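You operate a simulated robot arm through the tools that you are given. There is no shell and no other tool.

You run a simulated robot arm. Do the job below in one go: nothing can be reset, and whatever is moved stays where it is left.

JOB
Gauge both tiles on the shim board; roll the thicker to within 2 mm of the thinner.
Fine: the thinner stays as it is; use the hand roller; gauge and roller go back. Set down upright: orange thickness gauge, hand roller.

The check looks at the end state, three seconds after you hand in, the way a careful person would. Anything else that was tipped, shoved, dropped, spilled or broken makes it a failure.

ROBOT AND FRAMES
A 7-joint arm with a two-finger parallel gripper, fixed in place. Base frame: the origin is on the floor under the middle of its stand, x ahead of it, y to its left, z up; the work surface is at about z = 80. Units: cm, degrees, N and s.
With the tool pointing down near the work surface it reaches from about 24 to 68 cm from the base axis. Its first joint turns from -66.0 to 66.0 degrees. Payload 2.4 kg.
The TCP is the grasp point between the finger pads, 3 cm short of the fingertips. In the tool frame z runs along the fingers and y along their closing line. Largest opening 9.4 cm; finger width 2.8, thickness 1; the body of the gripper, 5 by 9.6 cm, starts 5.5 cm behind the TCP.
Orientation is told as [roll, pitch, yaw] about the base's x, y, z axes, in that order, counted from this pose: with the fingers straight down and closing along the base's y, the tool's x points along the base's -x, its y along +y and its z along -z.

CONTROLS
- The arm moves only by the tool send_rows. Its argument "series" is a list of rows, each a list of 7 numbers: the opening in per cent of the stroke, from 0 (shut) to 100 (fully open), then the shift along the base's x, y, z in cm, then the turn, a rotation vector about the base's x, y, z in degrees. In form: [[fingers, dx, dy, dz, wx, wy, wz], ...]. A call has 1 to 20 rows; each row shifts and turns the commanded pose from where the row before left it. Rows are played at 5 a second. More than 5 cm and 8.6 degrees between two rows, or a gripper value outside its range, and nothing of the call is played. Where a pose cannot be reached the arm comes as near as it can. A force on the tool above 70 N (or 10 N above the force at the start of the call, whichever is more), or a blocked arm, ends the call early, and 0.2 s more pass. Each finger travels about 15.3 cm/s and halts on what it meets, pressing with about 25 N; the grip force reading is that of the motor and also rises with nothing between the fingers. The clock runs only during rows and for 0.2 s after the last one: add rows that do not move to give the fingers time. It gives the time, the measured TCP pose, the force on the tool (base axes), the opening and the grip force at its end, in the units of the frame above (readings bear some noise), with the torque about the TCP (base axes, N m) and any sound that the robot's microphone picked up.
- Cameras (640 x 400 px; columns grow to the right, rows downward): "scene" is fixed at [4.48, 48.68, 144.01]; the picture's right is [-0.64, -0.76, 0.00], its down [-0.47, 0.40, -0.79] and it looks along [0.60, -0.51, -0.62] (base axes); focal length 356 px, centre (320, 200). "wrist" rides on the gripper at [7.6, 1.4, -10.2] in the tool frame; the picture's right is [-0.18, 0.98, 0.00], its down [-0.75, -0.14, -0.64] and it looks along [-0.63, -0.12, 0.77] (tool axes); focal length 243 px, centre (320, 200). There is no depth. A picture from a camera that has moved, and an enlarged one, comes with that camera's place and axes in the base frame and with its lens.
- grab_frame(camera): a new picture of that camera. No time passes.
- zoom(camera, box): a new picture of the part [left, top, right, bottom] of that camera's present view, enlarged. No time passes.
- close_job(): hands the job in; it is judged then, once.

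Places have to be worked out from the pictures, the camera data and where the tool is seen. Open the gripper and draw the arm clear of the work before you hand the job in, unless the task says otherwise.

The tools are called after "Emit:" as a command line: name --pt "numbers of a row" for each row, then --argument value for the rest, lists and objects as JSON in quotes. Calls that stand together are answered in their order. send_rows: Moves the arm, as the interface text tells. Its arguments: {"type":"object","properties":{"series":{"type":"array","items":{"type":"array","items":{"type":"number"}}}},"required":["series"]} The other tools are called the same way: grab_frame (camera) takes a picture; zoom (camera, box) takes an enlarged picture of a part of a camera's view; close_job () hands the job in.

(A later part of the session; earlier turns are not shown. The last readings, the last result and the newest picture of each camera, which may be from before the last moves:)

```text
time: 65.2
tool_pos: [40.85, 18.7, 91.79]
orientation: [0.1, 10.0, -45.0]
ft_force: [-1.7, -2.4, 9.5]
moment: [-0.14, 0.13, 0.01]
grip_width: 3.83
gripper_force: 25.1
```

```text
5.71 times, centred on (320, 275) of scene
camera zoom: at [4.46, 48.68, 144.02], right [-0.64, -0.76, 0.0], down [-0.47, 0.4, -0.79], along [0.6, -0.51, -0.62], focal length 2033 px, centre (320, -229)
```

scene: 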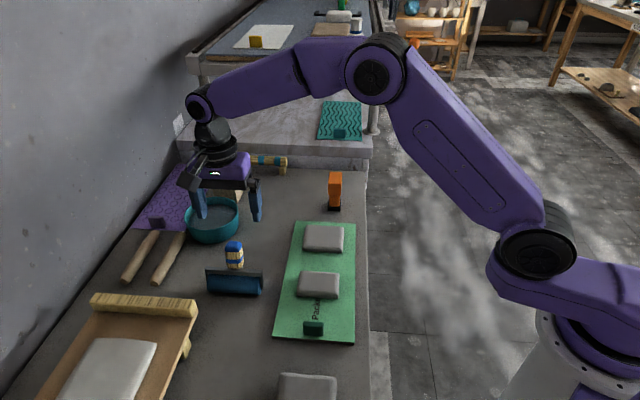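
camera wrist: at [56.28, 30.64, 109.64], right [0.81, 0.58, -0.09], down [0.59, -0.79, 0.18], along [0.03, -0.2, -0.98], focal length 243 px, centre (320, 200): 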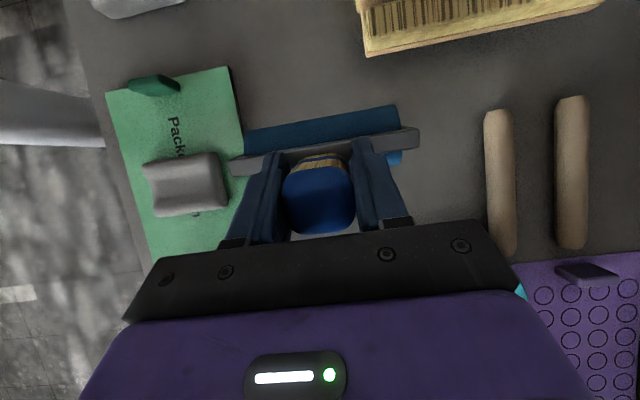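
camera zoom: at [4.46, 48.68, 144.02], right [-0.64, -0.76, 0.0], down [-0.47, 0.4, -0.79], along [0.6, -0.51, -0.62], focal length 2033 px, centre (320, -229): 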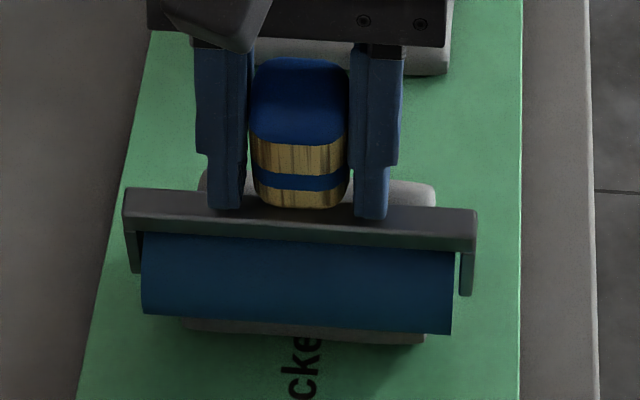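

The surface at s≈15.6 also starts at about z=91.79, same as the centre, so what I feel is level even though a ridge shows. I'll make one light full-length pass past both edges to even out the visible ridges, then look again.

Emit:
send_rows --pt "10 -0.283 0.283 0 0 0 0" --pt "10 -0.283 0.283 0 0 0 0" --pt "10 -0.283 0.283 0 0 0 0" --pt "10 0.354 -0.354 0 0 0 0" --pt "10 0.354 -0.354 0 0 0 0" --pt "10 0.354 -0.354 0 0 0 0" --pt "10 0 0 0 0 0 0"

Emit:
send_rows --pt "10 0 0 1.5 0 0 0" --pt "10 0 0 3.0 0 0 0" --pt "10 2.5 -2.5 2.0 0 0 0" --pt "10 3.0 -3.0 0 0 0 0" --pt "10 0 0 0 0 0 0"

Emit:
zoom --camera "scene" --box '[285, 255, 355, 305]'

Emit:
grab_frame --camera "wrist"

```text
time: 66.8
tool_pos: [41.05, 18.51, 91.72]
orientation: [0.0, 10.0, -44.9]
ft_force: [0.5, -0.6, -2.7]
moment: [0.0, 0.03, 0.0]
grip_width: 3.84
gripper_force: 25.0
```

```text
time: 68.0
tool_pos: [46.53, 12.95, 98.3]
orientation: [-0.1, 9.9, -44.9]
ft_force: [-0.5, -0.1, -2.8]
moment: [0.01, 0.02, 0.0]
grip_width: 3.81
gripper_force: 25.9
```

```text
8.00 times, centred on (320, 280) of scene
camera zoom: at [4.48, 48.68, 144.01], right [-0.64, -0.76, 0.0], down [-0.47, 0.4, -0.79], along [0.6, -0.51, -0.62], focal length 2846 px, centre (320, -440)
```

zoom: 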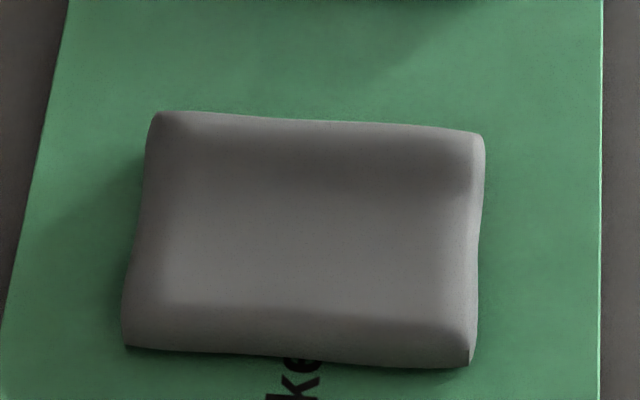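

```text
taken
camera wrist: at [43.58, 18.0, 109.76], right [0.82, 0.57, -0.03], down [0.5, -0.7, 0.5], along [0.26, -0.43, -0.86], focal length 243 px, centre (320, 200)
```

wrist: 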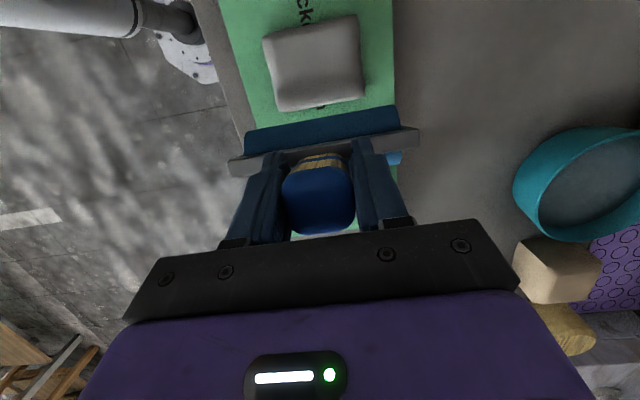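

The near ridge has smoothed out; only the far edge still shows a raised band. I'll come down over the far edge and find contact gently.

Emit:
send_rows --pt "10 -1.2 1.2 0 0 0 0" --pt "10 -1.24 1.24 0 0 0 0" --pt "10 0 0 -2.5 0 0 0" --pt "10 0 0 -2.5 0 0 0" --pt "10 0 0 -1.3 0 0 0" --pt "10 0 0 0 0 0 0"

Emit:
send_rows --pt "10 0 0 -0.1 0 0 0" --pt "10 0 0 0 0 0 0"

Emit:
send_rows --pt "10 0 0 -0.05 0 0 0" --pt "10 0 0 0 0 0 0"

```text
time: 69.4
tool_pos: [44.04, 15.37, 91.75]
orientation: [0.0, 10.0, -45.0]
ft_force: [-0.1, 0.7, -2.9]
moment: [0.01, -0.01, 0.02]
grip_width: 3.78
gripper_force: 24.9
```

```text
time: 70.0
tool_pos: [44.02, 15.36, 91.82]
orientation: [-0.1, 10.0, -45.0]
ft_force: [0.4, 0.3, -2.0]
moment: [0.03, 0.03, -0.05]
grip_width: 3.82
gripper_force: 25.3
```

```text
time: 70.6
tool_pos: [44.1, 15.42, 91.73]
orientation: [-0.1, 10.0, -45.0]
ft_force: [0.6, -0.3, -2.5]
moment: [0.03, 0.03, 0.0]
grip_width: 3.81
gripper_force: 25.1
```

No contact yet at z=91.80 over the far edge. Continuing in half-millimetre steps.

Emit:
send_rows --pt "10 0 0 -0.05 0 0 0" --pt "10 0 0 0 0 0 0"

Emit:
send_rows --pt "10 0 0 -0.05 0 0 0" --pt "10 0 0 0 0 0 0"

Emit:
zoom --camera "scene" --box '[270, 240, 370, 310]'

```text
time: 71.2
tool_pos: [44.13, 15.51, 91.68]
orientation: [0.0, 10.0, -45.1]
ft_force: [-0.9, -0.3, -0.9]
moment: [0.02, 0.03, 0.01]
grip_width: 3.82
gripper_force: 24.3
```

```text
time: 71.8
tool_pos: [44.24, 15.42, 91.66]
orientation: [0.0, 9.9, -45.0]
ft_force: [-0.1, -0.3, -1.8]
moment: [0.02, -0.04, -0.01]
grip_width: 3.86
gripper_force: 24.7
```

```text
5.71 times, centred on (320, 275) of scene
camera zoom: at [4.48, 48.69, 144.01], right [-0.64, -0.76, 0.0], down [-0.47, 0.4, -0.79], along [0.6, -0.51, -0.62], focal length 2033 px, centre (320, -229)
```

zoom: 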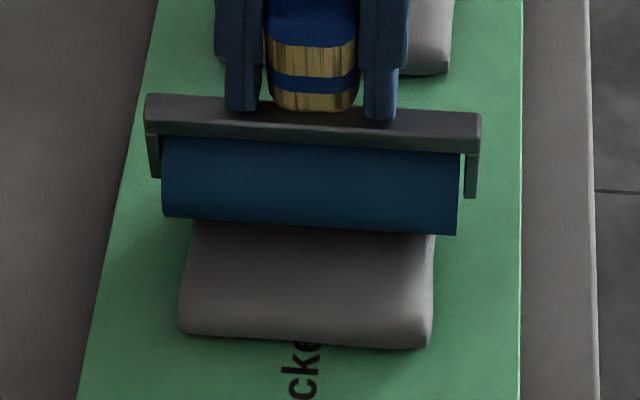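

Still barely anything at z=91.70 here. Before rolling any more I'll check the surface at the tile's centre to know the current thickness.

Emit:
send_rows --pt "10 0 0 0.3 0 0 0" --pt "10 -0.8 0.8 0 0 0 0" --pt "10 -0.8 0.8 -0.15 0 0 0" --pt "10 0 0 0 0 0 0"

Emit:
send_rows --pt "10 0 0 -0.05 0 0 0" --pt "10 0 0 0 0 0 0"

Emit:
send_rows --pt "10 0 0 -0.05 0 0 0" --pt "10 0 0 0 0 0 0"

Emit:
send_rows --pt "10 0 0 -0.05 0 0 0" --pt "10 0 0 0 0 0 0"

```text
time: 72.8
tool_pos: [42.44, 17.09, 91.75]
orientation: [0.0, 10.1, -45.1]
ft_force: [0.4, 0.5, -2.8]
moment: [0.0, -0.01, -0.01]
grip_width: 3.82
gripper_force: 25.0
```

```text
time: 73.4
tool_pos: [42.3, 16.99, 91.78]
orientation: [0.0, 10.0, -45.0]
ft_force: [-0.2, -0.2, -2.3]
moment: [0.03, 0.0, -0.04]
grip_width: 3.81
gripper_force: 25.1
```

```text
time: 74.0
tool_pos: [42.58, 16.94, 91.73]
orientation: [0.0, 9.9, -45.0]
ft_force: [-0.2, 0.2, -3.3]
moment: [0.03, 0.03, 0.01]
grip_width: 3.83
gripper_force: 25.5
```

```text
time: 74.6
tool_pos: [42.47, 16.93, 91.69]
orientation: [0.0, 9.9, -45.0]
ft_force: [-0.5, 0.2, -0.2]
moment: [-0.02, 0.03, 0.01]
grip_width: 3.81
gripper_force: 25.2
```

At the centre the surface is at z≈91.71, i.e. about 13.4 mm felt height, so I'll stop rolling here and not risk going too thin. I'll take the roller back to its spot so I can inspect and gauge properly.

Emit:
send_rows --pt "10 0 0 1.3 0 0 0" --pt "10 0 0 2.0 0 0 0" --pt "10 0 0 2.0 0 0 0" --pt "10 3.45 2.92 0 0 0 0" --pt "10 3.45 2.92 0 4.72 4.72 0" --pt "10 3.45 2.93 0 4.71 4.71 0" --pt "10 3.44 2.93 0 4.71 4.71 0" --pt "10 0 0 0 0 0 0"

Emit:
grab_frame --camera "wrist"

Emit:
zoom --camera "scene" --box '[170, 190, 290, 290]'

Emit:
zoom --camera "scene" --box '[285, 255, 355, 305]'

```text
time: 76.4
tool_pos: [56.17, 28.67, 96.96]
orientation: [0.0, 30.1, -45.0]
ft_force: [-0.4, 0.3, -2.7]
moment: [-0.02, -0.04, 0.0]
grip_width: 3.8
gripper_force: 24.8
```

```text
taken
camera wrist: at [56.27, 30.74, 109.68], right [0.81, 0.58, -0.09], down [0.59, -0.79, 0.18], along [0.03, -0.2, -0.98], focal length 243 px, centre (320, 200)
```

wrist: 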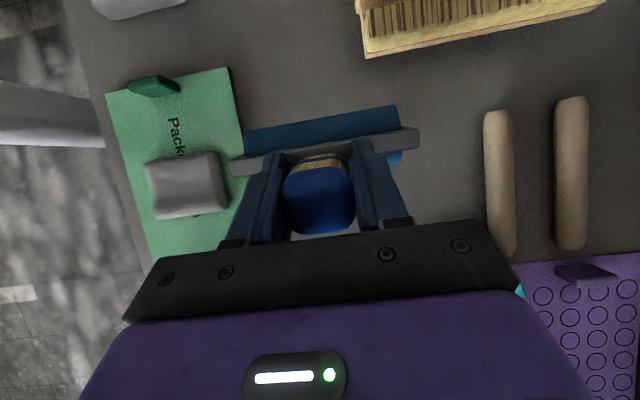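

```text
4.00 times, centred on (230, 240) of scene
camera zoom: at [4.48, 48.69, 144.01], right [-0.64, -0.76, 0.0], down [-0.47, 0.4, -0.79], along [0.6, -0.51, -0.62], focal length 1423 px, centre (680, 40)
```

zoom: 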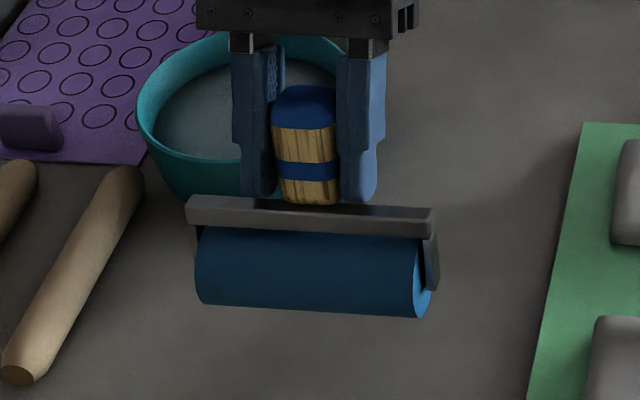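

```text
8.00 times, centred on (320, 280) of scene
camera zoom: at [4.48, 48.69, 144.01], right [-0.64, -0.76, 0.0], down [-0.47, 0.4, -0.79], along [0.6, -0.51, -0.62], focal length 2846 px, centre (320, -440)
```

zoom: 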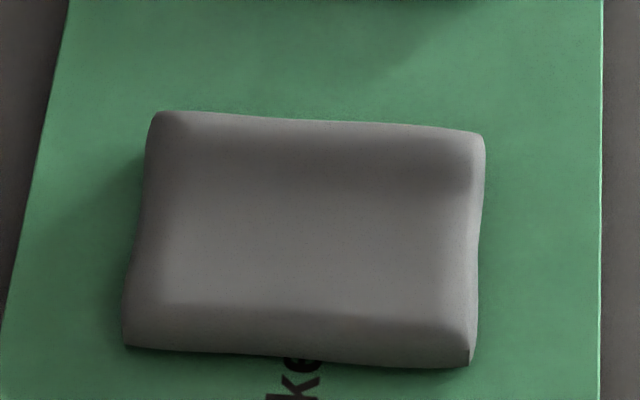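

The far end still looks slightly raised. I'll set the roller down at its original spot first, lowering in stages.

Emit:
send_rows --pt "10 0 0 -2.5 0 0 0" --pt "10 0 0 -2.5 0 0 0" --pt "10 0 0 -2.0 0 0 0" --pt "10 0 0 -0.5 0 0 0" --pt "10 0 0 0 0 0 0"

Emit:
zoom --camera "scene" --box '[190, 220, 290, 300]'

Emit:
grab_frame --camera "wrist"

```text
time: 77.6
tool_pos: [56.37, 28.62, 89.37]
orientation: [0.0, 30.1, -45.0]
ft_force: [-0.5, 0.1, -2.7]
moment: [-0.01, -0.04, 0.0]
grip_width: 3.84
gripper_force: 24.9
```

```text
5.00 times, centred on (240, 260) of scene
camera zoom: at [4.48, 48.69, 144.01], right [-0.64, -0.76, 0.0], down [-0.47, 0.4, -0.79], along [0.6, -0.51, -0.62], focal length 1779 px, centre (720, -100)
```

zoom: 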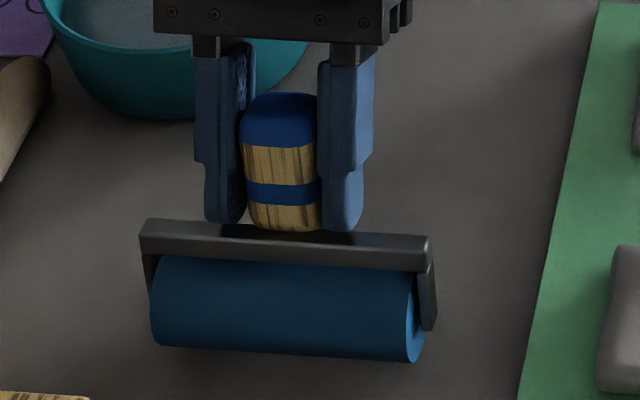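

```text
taken
camera wrist: at [56.34, 30.7, 102.17], right [0.81, 0.58, -0.09], down [0.59, -0.79, 0.18], along [0.03, -0.2, -0.98], focal length 243 px, centre (320, 200)
```

wrist: 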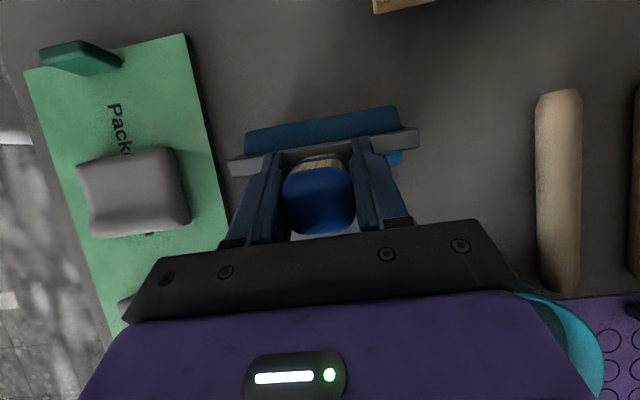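

About 5 mm above the table, in the original orientation. Final lowering in small steps.

Emit:
send_rows --pt "10 0 0 -0.3 0 0 0" --pt "10 0 0 -0.1 0 0 0" --pt "10 0 0 0 0 0 0"

Emit:
send_rows --pt "10 0 0 -0.08 0 0 0" --pt "10 0 0 0 0 0 0"

```text
time: 78.4
tool_pos: [56.31, 28.74, 89.12]
orientation: [0.1, 30.0, -44.9]
ft_force: [-0.2, 0.4, -3.4]
moment: [-0.03, -0.02, 0.01]
grip_width: 3.83
gripper_force: 25.0
```

```text
time: 79.0
tool_pos: [56.29, 28.79, 88.97]
orientation: [-0.1, 29.9, -45.0]
ft_force: [0.1, -0.3, -3.0]
moment: [-0.01, -0.04, -0.01]
grip_width: 3.82
gripper_force: 24.8
```

No contact yet at z≈89.0; a little further.

Emit:
send_rows --pt "10 0 0 -0.06 0 0 0" --pt "10 0 0 0 0 0 0"

Emit:
send_rows --pt "10 0 0 -0.06 0 0 0" --pt "10 0 0 0 0 0 0"

```text
time: 79.6
tool_pos: [56.26, 28.86, 88.78]
orientation: [0.0, 30.0, -45.0]
ft_force: [0.0, -0.6, -2.3]
moment: [0.0, -0.03, 0.03]
grip_width: 3.81
gripper_force: 25.5
```

```text
time: 80.2
tool_pos: [56.29, 28.78, 88.87]
orientation: [0.1, 30.0, -45.1]
ft_force: [-0.2, -1.0, -3.2]
moment: [-0.03, 0.02, 0.01]
grip_width: 3.82
gripper_force: 25.1
```

Still hanging free, so the roller slid up about 1 mm in the grip during pressing (meaning the tile is a bit thicker than I estimated). Continuing down gently.

Emit:
send_rows --pt "10 0 0 -0.06 0 0 0" --pt "10 0 0 0 0 0 0"

Emit:
send_rows --pt "10 0 0 -0.06 0 0 0" --pt "10 0 0 0 0 0 0"

Emit:
zoom --camera "scene" --box '[190, 220, 290, 300]'

```text
time: 80.8
tool_pos: [56.37, 28.78, 88.9]
orientation: [0.0, 30.0, -44.9]
ft_force: [-0.7, 0.0, -0.2]
moment: [-0.1, -0.02, -0.01]
grip_width: 3.81
gripper_force: 25.3
```

```text
time: 81.4
tool_pos: [56.24, 28.82, 88.76]
orientation: [0.1, 30.0, -44.9]
ft_force: [-2.8, -1.8, 6.9]
moment: [-0.34, -0.01, -0.03]
grip_width: 3.83
gripper_force: 24.4
```

```text
5.00 times, centred on (240, 260) of scene
camera zoom: at [4.46, 48.67, 144.02], right [-0.64, -0.76, 0.0], down [-0.47, 0.4, -0.79], along [0.6, -0.51, -0.62], focal length 1779 px, centre (720, -100)
```

zoom: 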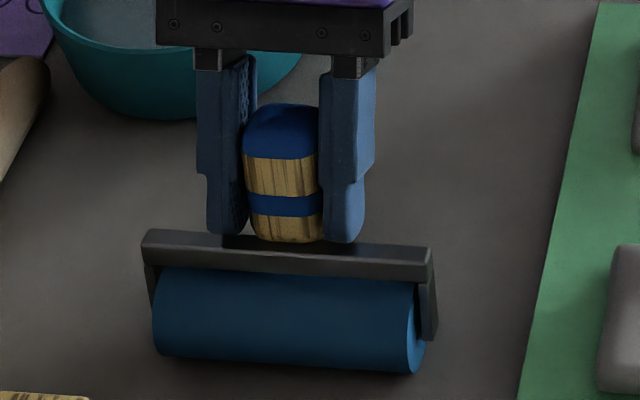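

The roller is touching down (about 10 N). I'll open the fingers and back out along the handle axis.

Emit:
send_rows --pt "38 0 0 0 0 0 0" --pt "42 0 0 0 0 0 0" --pt "48 0 0 0 0 0 0" --pt "60 0 0 0 0 0 0" --pt "85 0 0 0 0 0 0" --pt "100 0 0 0 0 0 0" --pt "100 0 0 0 0 0 0"

Emit:
grab_frame --camera "wrist"

Emit:
zoom --camera "scene" --box '[190, 220, 290, 300]'

```text
time: 83.0
tool_pos: [56.19, 28.7, 88.65]
orientation: [0.0, 29.9, -45.0]
ft_force: [-0.5, 0.4, -0.5]
moment: [0.02, -0.01, -0.01]
grip_width: 9.4
gripper_force: 0.1
```

```text
taken
camera wrist: at [56.29, 30.75, 101.48], right [0.81, 0.58, -0.09], down [0.59, -0.79, 0.18], along [0.03, -0.2, -0.98], focal length 243 px, centre (320, 200)
```

wrist: 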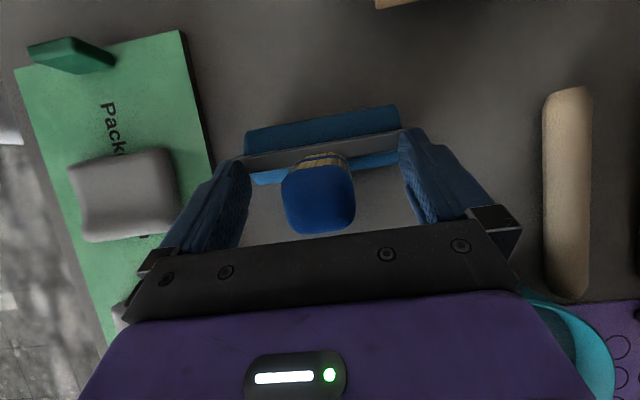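

```text
5.00 times, centred on (240, 260) of scene
camera zoom: at [4.48, 48.68, 144.01], right [-0.64, -0.76, 0.0], down [-0.47, 0.4, -0.79], along [0.6, -0.51, -0.62], focal length 1779 px, centre (720, -100)
```

zoom: 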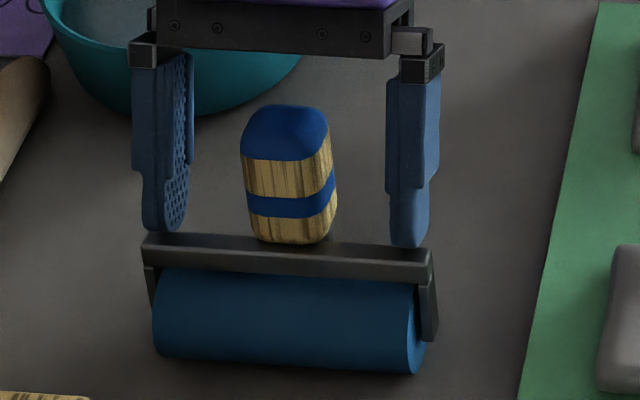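

The roller stands upright in its original spot. I'll back out along the handle axis and return the tool to vertical.

Emit:
send_rows --pt "100 0.53 -0.53 1.3 0 0 0" --pt "100 1.06 -1.06 2.6 0 0 0" --pt "100 1.06 -1.06 2.6 0 0 0" --pt "100 1.06 -1.06 2.6 0 0 0" --pt "100 0 0 2 -5.3 -5.3 0" --pt "100 0 0 2 -5.3 -5.3 0" --pt "100 0 0 0 -5.3 -5.3 0" --pt "100 0 0 0 -5.3 -5.3 0" --pt "100 0 0 0 0 0 0"

Emit:
zoom --camera "scene" --box '[170, 200, 370, 325]'

```text
time: 85.0
tool_pos: [59.97, 25.04, 101.82]
orientation: [0.0, 0.0, -45.0]
ft_force: [-0.2, 0.4, 0.0]
moment: [0.01, 0.0, 0.01]
grip_width: 9.4
gripper_force: 0.1
```

```text
3.20 times, centred on (270, 262) of scene
camera zoom: at [4.48, 48.68, 144.01], right [-0.64, -0.76, 0.0], down [-0.47, 0.4, -0.79], along [0.6, -0.51, -0.62], focal length 1138 px, centre (480, 0)
```

zoom: 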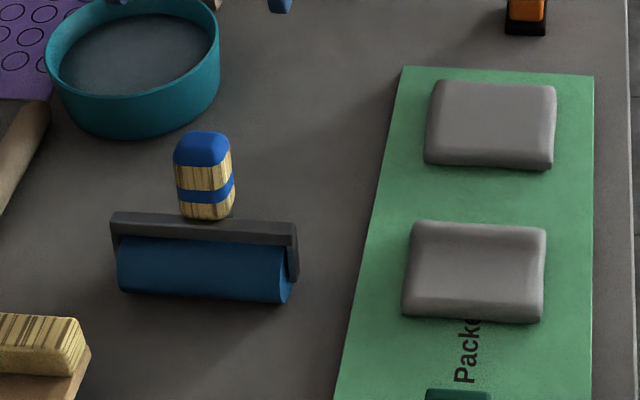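

The roller and tiles look orderly. Now I'll swing around to the robot side of the board with yaw +45° and a tilt, to view the rolled tile's profile at a low angle.

Emit:
send_rows --pt "100 -2.45 -1.46 0 0 0 8.2" --pt "100 -2.45 -1.46 0 0 0 8.2" --pt "100 -2.45 -1.46 0 0 0 8.2" --pt "100 -2.45 -1.46 0 0 0 8.2" --pt "100 -2.45 -1.46 0 0 0 8.2" --pt "100 -2.45 -1.46 0 0 0 8.2" --pt "100 -2.45 -1.46 0 0 0 8.2" --pt "100 -2.45 -1.46 0 0 0 8.2" --pt "100 -2.45 -1.46 0 0 0 8.2" --pt "100 -2.45 -1.46 0 0 0 8.2" --pt "100 -1.5 -1.4 0 0 0 8.0" --pt "100 0 0 0 0 0 0"

Emit:
send_rows --pt "100 0 0 -2 5.0 -5.0 0" --pt "100 0 0 -2 5.0 -5.0 0" --pt "100 0 0 -2 5.0 -5.0 0" --pt "100 0 0 -2 3.0 -3.0 0" --pt "100 0 0 0 0 0 0"

Emit:
grab_frame --camera "wrist"

Emit:
grab_frame --camera "scene"

```text
time: 87.6
tool_pos: [34.04, 9.03, 101.76]
orientation: [0.0, 0.0, 45.3]
ft_force: [-0.5, 0.1, -0.7]
moment: [0.01, -0.02, -0.01]
grip_width: 9.37
gripper_force: 0.0
```

```text
time: 88.8
tool_pos: [33.93, 8.86, 95.75]
orientation: [1.4, -21.2, 45.2]
ft_force: [0.6, 0.3, 0.8]
moment: [0.01, 0.0, -0.01]
grip_width: 9.42
gripper_force: 0.0
out of reach, approached as far as the arm can: row 3, 4
```

```text
taken
camera wrist: at [25.58, 2.07, 102.56], right [-0.58, 0.81, 0.09], down [0.44, 0.22, 0.87], along [0.68, 0.54, -0.49], focal length 243 px, centre (320, 200)
```

wrist: 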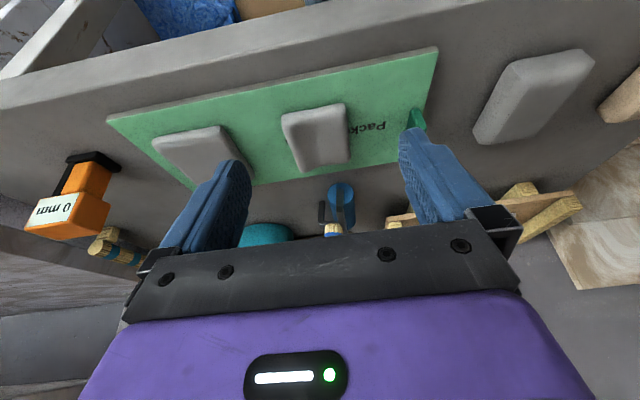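

```text
taken
```

scene: 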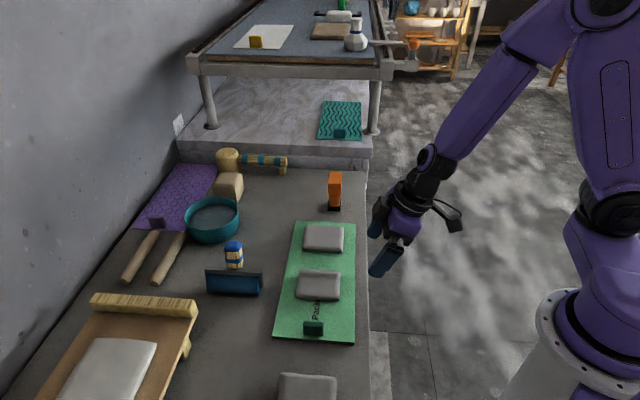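

The reach limit capped the tilt at about 21°, but both tiles are visible from the side. I'll zoom in on each.

Emit:
zoom --camera "wrist" --box '[260, 80, 380, 180]'

Emit:
zoom --camera "wrist" --box '[130, 100, 270, 200]'

```text
4.00 times, centred on (320, 130) of wrist
camera zoom: at [25.58, 2.07, 102.56], right [-0.58, 0.81, 0.09], down [0.44, 0.22, 0.87], along [0.68, 0.54, -0.49], focal length 970 px, centre (320, 480)
```

zoom: 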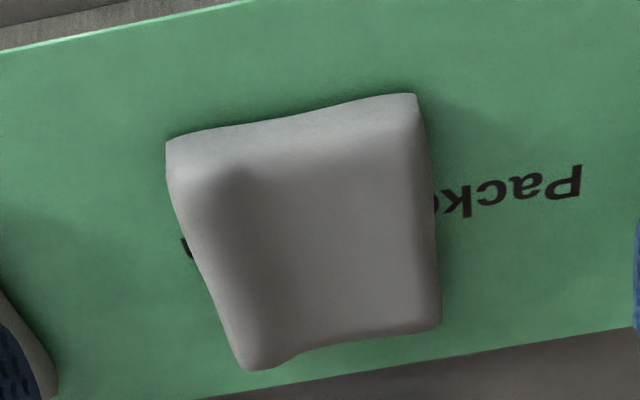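

```text
4.00 times, centred on (200, 150) of wrist
camera zoom: at [25.58, 2.07, 102.56], right [-0.58, 0.81, 0.09], down [0.44, 0.22, 0.87], along [0.68, 0.54, -0.49], focal length 970 px, centre (800, 400)
```

zoom: 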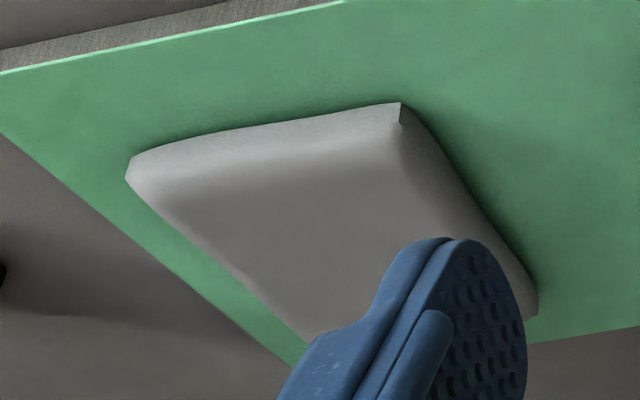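

The far edge still carries a real raised lip about 3 mm high, while the rest is flat. I'll undo the tilt and fetch the gauge to get a true reading before deciding how much to roll the far end.

Emit:
send_rows --pt "100 0 0 2 -3.0 3.0 0" --pt "100 0 0 2 -5.0 5.0 0" --pt "100 0 0 2 -5.0 5.0 0" --pt "100 0 0 2 -5.0 5.0 0" --pt "100 0 0 0 0 0 0"

```text
time: 90.0
tool_pos: [33.9, 8.95, 103.36]
orientation: [1.4, 4.3, 45.0]
ft_force: [-0.3, -0.7, -0.5]
moment: [0.02, -0.01, -0.02]
grip_width: 9.41
gripper_force: 0.0
out of reach, approached as far as the arm can: row 1
```

The capped tilt left a small orientation residue (roll 1.4°, pitch 4.3°). I'll correct it and travel back above the gauge.

Emit:
send_rows --pt "100 0 0 0 2.05 -4.03 0" --pt "100 4.06 -2.06 0 0 0 0" --pt "100 4.06 -2.06 0 0 0 0" --pt "100 4.06 -2.06 0 0 0 0" --pt "100 4.06 -2.06 0 0 0 0" --pt "100 4.06 -2.06 0 0 0 0" --pt "100 4.06 -2.06 0 0 0 0" --pt "100 4.06 -2.06 0 0 0 0" --pt "100 0 0 0 0 0 0"

Emit:
grab_frame --camera "wrist"

```text
time: 92.0
tool_pos: [62.29, -5.42, 103.3]
orientation: [0.0, 0.0, 45.1]
ft_force: [0.2, 0.1, 0.8]
moment: [-0.02, 0.02, -0.02]
grip_width: 9.4
gripper_force: 0.0
```

```text
taken
camera wrist: at [55.95, -9.81, 113.51], right [-0.56, 0.83, 0.0], down [0.63, 0.43, 0.64], along [0.53, 0.36, -0.77], focal length 243 px, centre (320, 200)
```

wrist: 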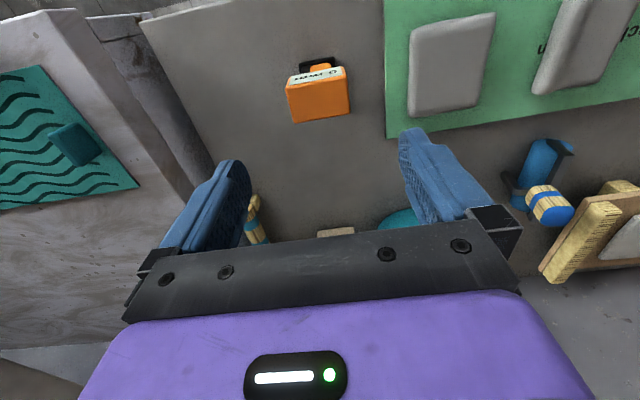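

Back directly over the gauge in the same pose as before. I'll descend and grip it as earlier.

Emit:
send_rows --pt "100 0.05 -0.08 -4 0 0 0" --pt "100 0 0 -4 0 0 0" --pt "100 0 0 -4 0 0 0" --pt "100 0 0 -2.5 0 0 0" --pt "100 0 0 -1.3 0 0 0" --pt "100 0 0 0 0 0 0"

Emit:
grab_frame --camera "wrist"

```text
time: 93.4
tool_pos: [62.33, -5.42, 87.53]
orientation: [-0.1, -0.1, 45.1]
ft_force: [0.2, -0.7, 0.3]
moment: [-0.04, 0.04, 0.02]
grip_width: 9.42
gripper_force: 0.0
```

```text
taken
camera wrist: at [56.02, -9.85, 97.76], right [-0.57, 0.82, 0.0], down [0.63, 0.43, 0.64], along [0.53, 0.36, -0.77], focal length 243 px, centre (320, 200)
```

wrist: 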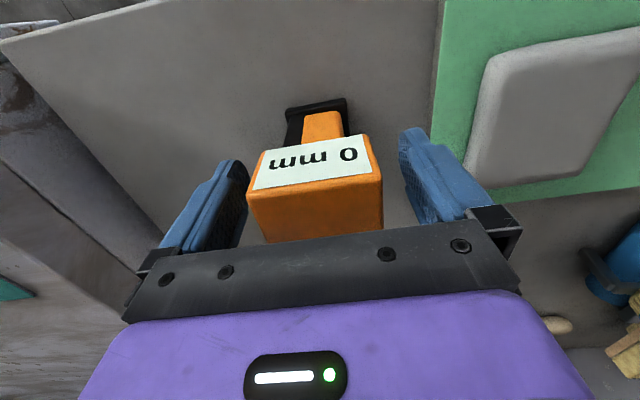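

The view matches the first pickup. Closing, lifting and carrying to above the near tile.

Emit:
send_rows --pt "70 0 0 0 0 0 0" --pt "62 0 0 0 0 0 0" --pt "50 0 0 0 0 0 0" --pt "40 0 0 0 0 0 0" --pt "40 0 0 0 0 0 0" --pt "40 0 0 0.5 0 0 0" --pt "40 0 0 2.5 0 0 0" --pt "40 0 0 3 0 0 0" --pt "40 0 0 0 0 0 0"

Emit:
send_rows --pt "40 -3.36 3.77 0 0 0 0" --pt "40 -3.36 3.77 0 0 0 0" --pt "40 -3.36 3.77 0 0 0 0" --pt "40 -3.36 3.77 0 0 0 0" --pt "40 -3.36 3.77 0 0 0 0" --pt "40 -3.38 3.77 0 0 0 0" --pt "40 0 0 0 0 0 0"

Emit:
grab_frame --camera "wrist"

Emit:
zoom --camera "scene" --box '[260, 210, 400, 310]'

```text
time: 95.4
tool_pos: [62.34, -5.38, 93.51]
orientation: [-0.1, -0.2, 44.9]
ft_force: [-0.8, -0.5, -0.9]
moment: [0.03, 0.03, -0.03]
grip_width: 6.21
gripper_force: 24.9
```

```text
refused: row 1 steps farther than a row can; nothing moved
```

```text
taken
camera wrist: at [55.93, -9.8, 103.76], right [-0.57, 0.82, 0.0], down [0.63, 0.43, 0.64], along [0.53, 0.36, -0.77], focal length 243 px, centre (320, 200)
```

wrist: 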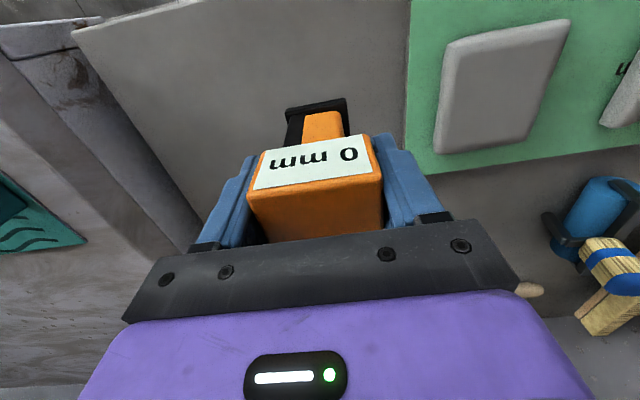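

```text
4.00 times, centred on (330, 260) of scene
camera zoom: at [4.48, 48.68, 144.01], right [-0.64, -0.76, 0.0], down [-0.47, 0.4, -0.79], along [0.6, -0.51, -0.62], focal length 1423 px, centre (280, -40)
```

zoom: 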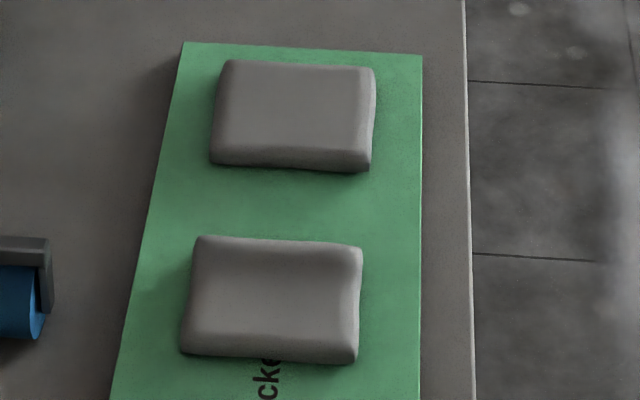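

The gauge is lifted; the travel rows were just too long and nothing moved. I'll resend with shorter steps, to a spot over the flat part of the near tile.

Emit:
send_rows --pt "40 -2.91 3.26 0 0 0 0" --pt "40 -2.91 3.26 0 0 0 0" --pt "40 -2.91 3.26 0 0 0 0" --pt "40 -2.91 3.26 0 0 0 0" --pt "40 -2.91 3.26 0 0 0 0" --pt "40 -2.91 3.26 0 0 0 0" --pt "40 -2.89 3.26 0 0 0 0" --pt "40 0 0 -1.5 0 0 0" --pt "40 0 0 0 0 0 0"

Emit:
grab_frame --camera "wrist"

Emit:
zoom --camera "scene" --box '[260, 210, 400, 310]'

```text
time: 97.4
tool_pos: [42.06, 17.38, 91.96]
orientation: [-0.1, -0.1, 45.1]
ft_force: [0.5, 0.0, -1.1]
moment: [0.03, -0.01, -0.03]
grip_width: 6.21
gripper_force: 25.1
```

```text
taken
camera wrist: at [35.7, 12.93, 102.21], right [-0.56, 0.83, 0.0], down [0.63, 0.43, 0.64], along [0.53, 0.36, -0.77], focal length 243 px, centre (320, 200)
```

wrist: 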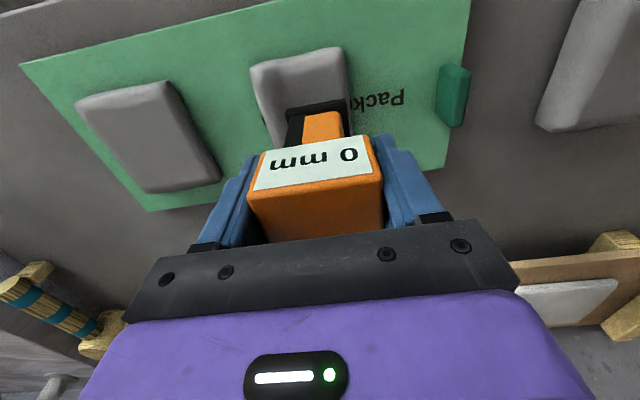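

```text
4.00 times, centred on (330, 260) of scene
camera zoom: at [4.48, 48.69, 144.01], right [-0.64, -0.76, 0.0], down [-0.47, 0.4, -0.79], along [0.6, -0.51, -0.62], focal length 1423 px, centre (280, -40)
```

zoom: 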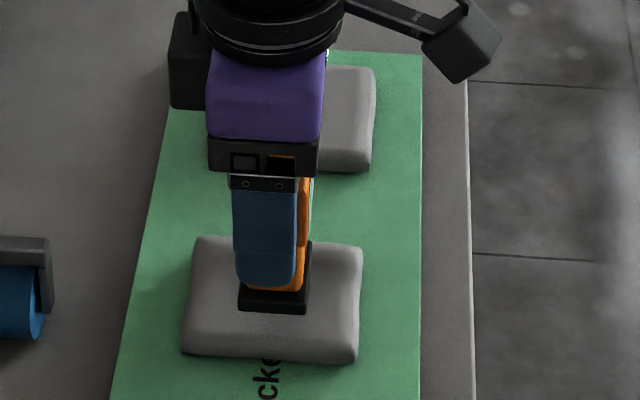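

Foot about 2 cm above the tile. Lowering to near contact and reading the display.

Emit:
send_rows --pt "40 0 0 -1.0 0 0 0" --pt "40 0 0 -0.5 0 0 0" --pt "40 0 0 -0.1 0 0 0" --pt "40 0 0 0 0 0 0"

Emit:
zoom --camera "wrist" --box '[240, 40, 400, 220]'

```text
time: 98.4
tool_pos: [42.12, 17.43, 90.39]
orientation: [0.0, -0.1, 45.0]
ft_force: [0.0, -0.1, -0.6]
moment: [-0.02, 0.01, 0.04]
grip_width: 6.19
gripper_force: 24.8
```

```text
2.22 times, centred on (320, 130) of wrist
camera zoom: at [35.66, 13.02, 100.61], right [-0.57, 0.82, 0.0], down [0.63, 0.43, 0.64], along [0.53, 0.36, -0.77], focal length 539 px, centre (320, 356)
```

zoom: 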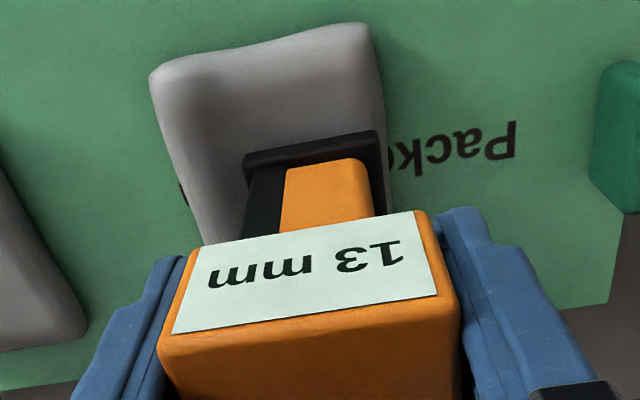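

It reads 13 mm on the flattened part. I'll step down to touch, to compare the felt height.

Emit:
send_rows --pt "40 0 0 -0.25 0 0 0" --pt "40 0 0 0 0 0 0"

Emit:
send_rows --pt "40 0 0 -0.1 0 0 0" --pt "40 0 0 0 0 0 0"

Emit:
zoom --camera "wrist" --box '[240, 40, 400, 220]'

```text
time: 99.0
tool_pos: [41.92, 17.44, 90.03]
orientation: [-0.1, 0.0, 44.9]
ft_force: [-0.1, 1.1, -1.1]
moment: [0.04, -0.04, -0.01]
grip_width: 6.16
gripper_force: 25.2
```

```text
time: 99.6
tool_pos: [42.02, 17.51, 90.05]
orientation: [-0.2, 0.1, 45.0]
ft_force: [0.3, 0.4, -0.9]
moment: [-0.04, -0.01, 0.0]
grip_width: 6.19
gripper_force: 24.4
```

```text
2.22 times, centred on (320, 130) of wrist
camera zoom: at [35.66, 13.02, 100.3], right [-0.56, 0.83, 0.0], down [0.63, 0.43, 0.64], along [0.53, 0.36, -0.77], focal length 539 px, centre (320, 356)
```

zoom: 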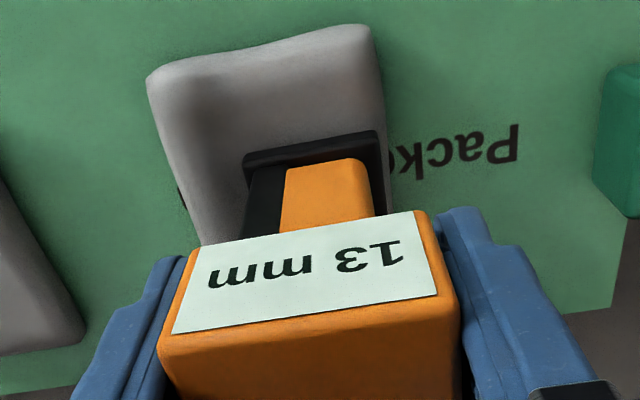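

No contact at z≈90.0 yet, reading steady at 13 mm. Two more small steps.

Emit:
send_rows --pt "40 0 0 -0.1 0 0 0" --pt "40 0 0 0 0 0 0"

Emit:
send_rows --pt "40 0 0 -0.08 0 0 0" --pt "40 0 0 0 0 0 0"

```text
time: 100.2
tool_pos: [41.97, 17.37, 89.96]
orientation: [-0.1, 0.0, 45.0]
ft_force: [-1.9, -0.6, 7.0]
moment: [-0.03, 0.2, 0.0]
grip_width: 6.16
gripper_force: 24.9
```

```text
time: 100.8
tool_pos: [41.96, 17.36, 89.95]
orientation: [-0.1, -0.3, 45.0]
ft_force: [-2.9, -2.2, 25.4]
moment: [-0.19, 0.26, -0.03]
grip_width: 6.17
gripper_force: 25.1
```

Contact at about z=89.94, only half a millimetre above the far tile's level. Since the display also reads slightly above the surface, I'll hover 3 mm up and scan along the tile to read the far lip.

Emit:
send_rows --pt "40 0 0 0.4 0 0 0" --pt "40 0.707 -0.707 0 0 0 0" --pt "40 0 0 0 0 0 0"

Emit:
zoom --camera "wrist" --box '[240, 40, 400, 220]'

Emit:
send_rows --pt "40 0.707 -0.707 0 0 0 0" --pt "40 0 0 0 0 0 0"

Emit:
zoom --camera "wrist" --box '[240, 40, 400, 220]'

Emit:
send_rows --pt "40 0.707 -0.707 0 0 0 0" --pt "40 0 0 0 0 0 0"

Emit:
zoom --camera "wrist" --box '[240, 40, 400, 220]'

```text
time: 101.6
tool_pos: [42.7, 16.66, 90.15]
orientation: [-0.1, -0.1, 45.1]
ft_force: [0.3, 0.0, -1.3]
moment: [0.03, 0.03, 0.01]
grip_width: 6.17
gripper_force: 24.6
```

```text
2.22 times, centred on (320, 130) of wrist
camera zoom: at [36.36, 12.3, 100.54], right [-0.57, 0.82, 0.0], down [0.63, 0.43, 0.64], along [0.53, 0.36, -0.77], focal length 539 px, centre (320, 356)
```

zoom: 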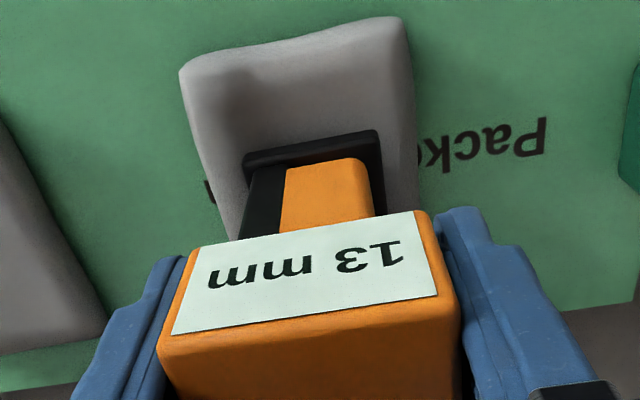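

```text
time: 102.2
tool_pos: [43.41, 16.03, 90.26]
orientation: [-0.1, 0.0, 45.0]
ft_force: [0.5, -0.6, 0.1]
moment: [-0.01, -0.04, 0.01]
grip_width: 6.16
gripper_force: 24.4
```

```text
2.22 times, centred on (320, 130) of wrist
camera zoom: at [37.09, 11.57, 100.52], right [-0.57, 0.82, 0.0], down [0.63, 0.43, 0.64], along [0.53, 0.36, -0.77], focal length 539 px, centre (320, 356)
```

zoom: 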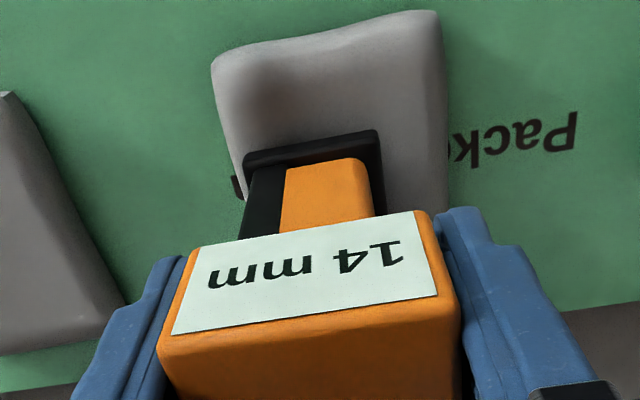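

```text
time: 102.8
tool_pos: [44.15, 15.24, 90.26]
orientation: [-0.2, -0.2, 45.1]
ft_force: [-0.5, 0.1, -0.4]
moment: [0.0, 0.0, -0.02]
grip_width: 6.19
gripper_force: 25.2
```

```text
2.22 times, centred on (320, 130) of wrist
camera zoom: at [37.84, 10.85, 100.52], right [-0.56, 0.83, 0.0], down [0.63, 0.43, 0.64], along [0.53, 0.36, -0.77], focal length 539 px, centre (320, 356)
```

zoom: 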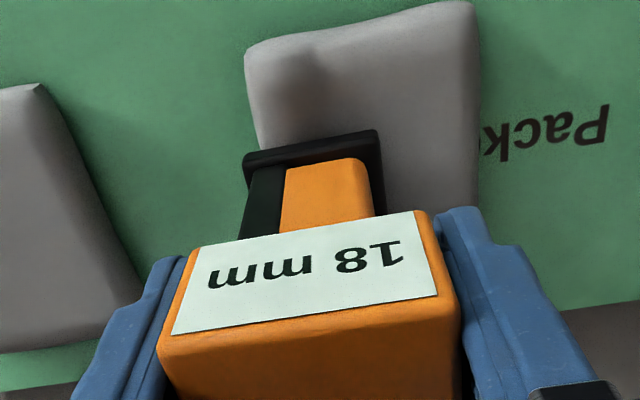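

The scan shows local thickness: 13 mm over the middle, 14 mm near s≈19.4, and 18 mm on the far lip. I'll also read the near end before rolling the lip down.

Emit:
send_rows --pt "40 -1.414 1.414 0 0 0 0" --pt "40 -1.414 1.414 0 0 0 0" --pt "40 0 0 0 0 0 0"

Emit:
zoom --camera "wrist" --box '[240, 40, 400, 220]'

Emit:
send_rows --pt "40 -0.707 0.707 0 0 0 0" --pt "40 0 0 0 0 0 0"

Emit:
zoom --camera "wrist" --box '[240, 40, 400, 220]'

Emit:
send_rows --pt "40 -0.424 0.424 0 0 0 0" --pt "40 0 0 0 0 0 0"

Emit:
zoom --camera "wrist" --box '[240, 40, 400, 220]'

```text
time: 103.6
tool_pos: [41.34, 18.01, 90.26]
orientation: [-0.1, -0.1, 45.0]
ft_force: [-0.3, 0.4, -2.1]
moment: [0.01, -0.01, -0.02]
grip_width: 6.19
gripper_force: 24.8
```

```text
2.22 times, centred on (320, 130) of wrist
camera zoom: at [34.93, 13.65, 100.49], right [-0.56, 0.83, 0.0], down [0.63, 0.43, 0.64], along [0.53, 0.36, -0.77], focal length 539 px, centre (320, 356)
```

zoom: 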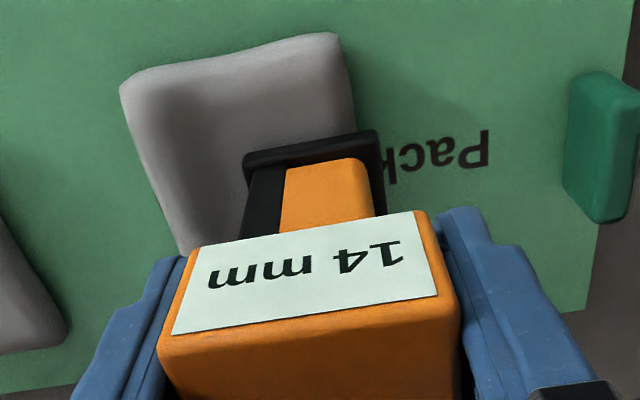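

```text
time: 104.2
tool_pos: [40.56, 18.77, 90.22]
orientation: [0.0, -0.1, 44.9]
ft_force: [-0.6, -0.4, -0.2]
moment: [0.04, 0.01, 0.0]
grip_width: 6.16
gripper_force: 25.2
```

```text
2.22 times, centred on (320, 130) of wrist
camera zoom: at [34.22, 14.35, 100.51], right [-0.57, 0.82, 0.0], down [0.63, 0.43, 0.64], along [0.53, 0.36, -0.77], focal length 539 px, centre (320, 356)
```

zoom: 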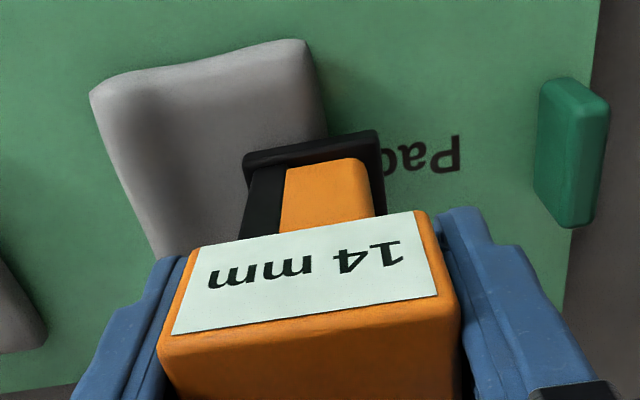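

```text
time: 104.8
tool_pos: [40.21, 19.25, 90.33]
orientation: [-0.1, -0.1, 45.0]
ft_force: [0.0, 0.7, -1.7]
moment: [0.0, -0.01, 0.0]
grip_width: 6.16
gripper_force: 24.6
```

```text
2.22 times, centred on (320, 130) of wrist
camera zoom: at [33.81, 14.81, 100.52], right [-0.56, 0.83, 0.0], down [0.63, 0.43, 0.64], along [0.53, 0.36, -0.77], focal length 539 px, centre (320, 356)
```

zoom: 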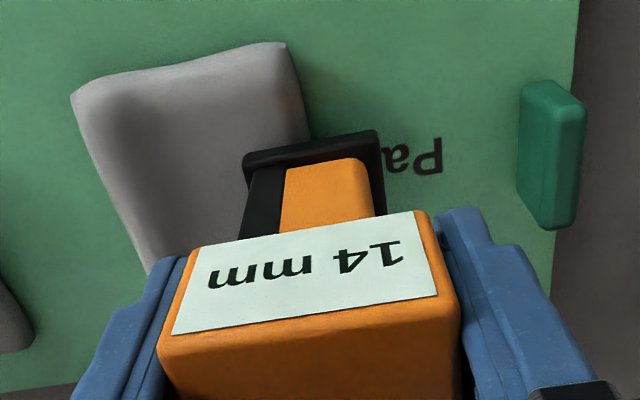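

Near end reads 14 mm throughout, so only the far lip (18 mm) needs lowering. I'll put the gauge back first.

Emit:
send_rows --pt "40 0 0 1.7 0 0 0" --pt "40 0 0 2.03 0 0 0" --pt "40 3.17 -3.5226 0 0 0 0" --pt "40 3.17 -3.5226 0 0 0 0" --pt "40 3.17 -3.5226 0 0 0 0" --pt "40 3.17 -3.5226 0 0 0 0" --pt "40 3.17 -3.5226 0 0 0 0" --pt "40 3.17 -3.5226 0 0 0 0" --pt "40 3.168 -3.5224 0 0 0 0" --pt "40 0 0 -2.5 0 0 0" --pt "40 0 0 -2.5 0 0 0" --pt "40 0 0 -0.9 0 0 0" --pt "40 0 0 0 0 0 0"

Emit:
send_rows --pt "40 0 0 -0.4 0 0 0" --pt "40 0 0 -0.15 0 0 0" --pt "40 0 0 0 0 0 0"

Emit:
grab_frame --camera "wrist"

```text
time: 107.6
tool_pos: [62.34, -5.41, 88.12]
orientation: [-0.1, -0.2, 45.1]
ft_force: [0.4, 1.2, -0.5]
moment: [0.02, 0.0, -0.03]
grip_width: 6.19
gripper_force: 24.6
```

```text
time: 108.4
tool_pos: [62.37, -5.43, 87.52]
orientation: [-0.1, -0.2, 45.0]
ft_force: [0.0, 0.6, -0.9]
moment: [0.01, -0.02, 0.01]
grip_width: 6.21
gripper_force: 25.6
```

```text
taken
camera wrist: at [55.99, -9.81, 97.81], right [-0.56, 0.83, 0.0], down [0.63, 0.43, 0.64], along [0.53, 0.36, -0.77], focal length 243 px, centre (320, 200)
```

wrist: 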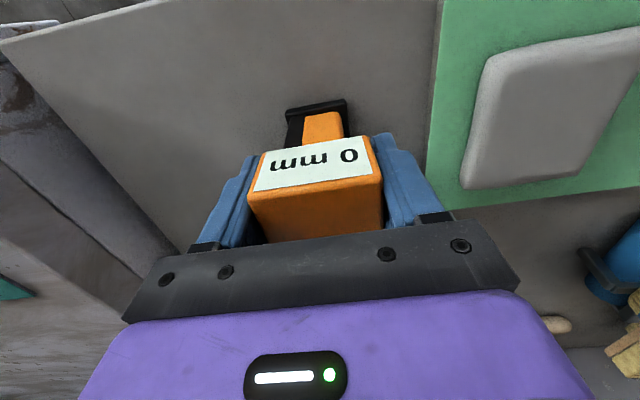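

The gauge is over its exact spot, almost touching. I'll lower to contact.

Emit:
send_rows --pt "40 0 0 -0.07 0 0 0" --pt "40 0 0 0 0 0 0"

Emit:
send_rows --pt "40 0 0 -0.05 0 0 0" --pt "40 0 0 0 0 0 0"

```text
time: 109.0
tool_pos: [62.28, -5.37, 87.58]
orientation: [-0.1, 0.0, 45.0]
ft_force: [-0.5, -0.2, 1.7]
moment: [0.06, 0.07, 0.02]
grip_width: 6.19
gripper_force: 24.9
```

```text
time: 109.6
tool_pos: [62.38, -5.41, 87.5]
orientation: [-0.1, -0.1, 44.9]
ft_force: [-3.7, 0.9, 11.3]
moment: [0.21, 0.26, 0.02]
grip_width: 6.19
gripper_force: 24.8
```

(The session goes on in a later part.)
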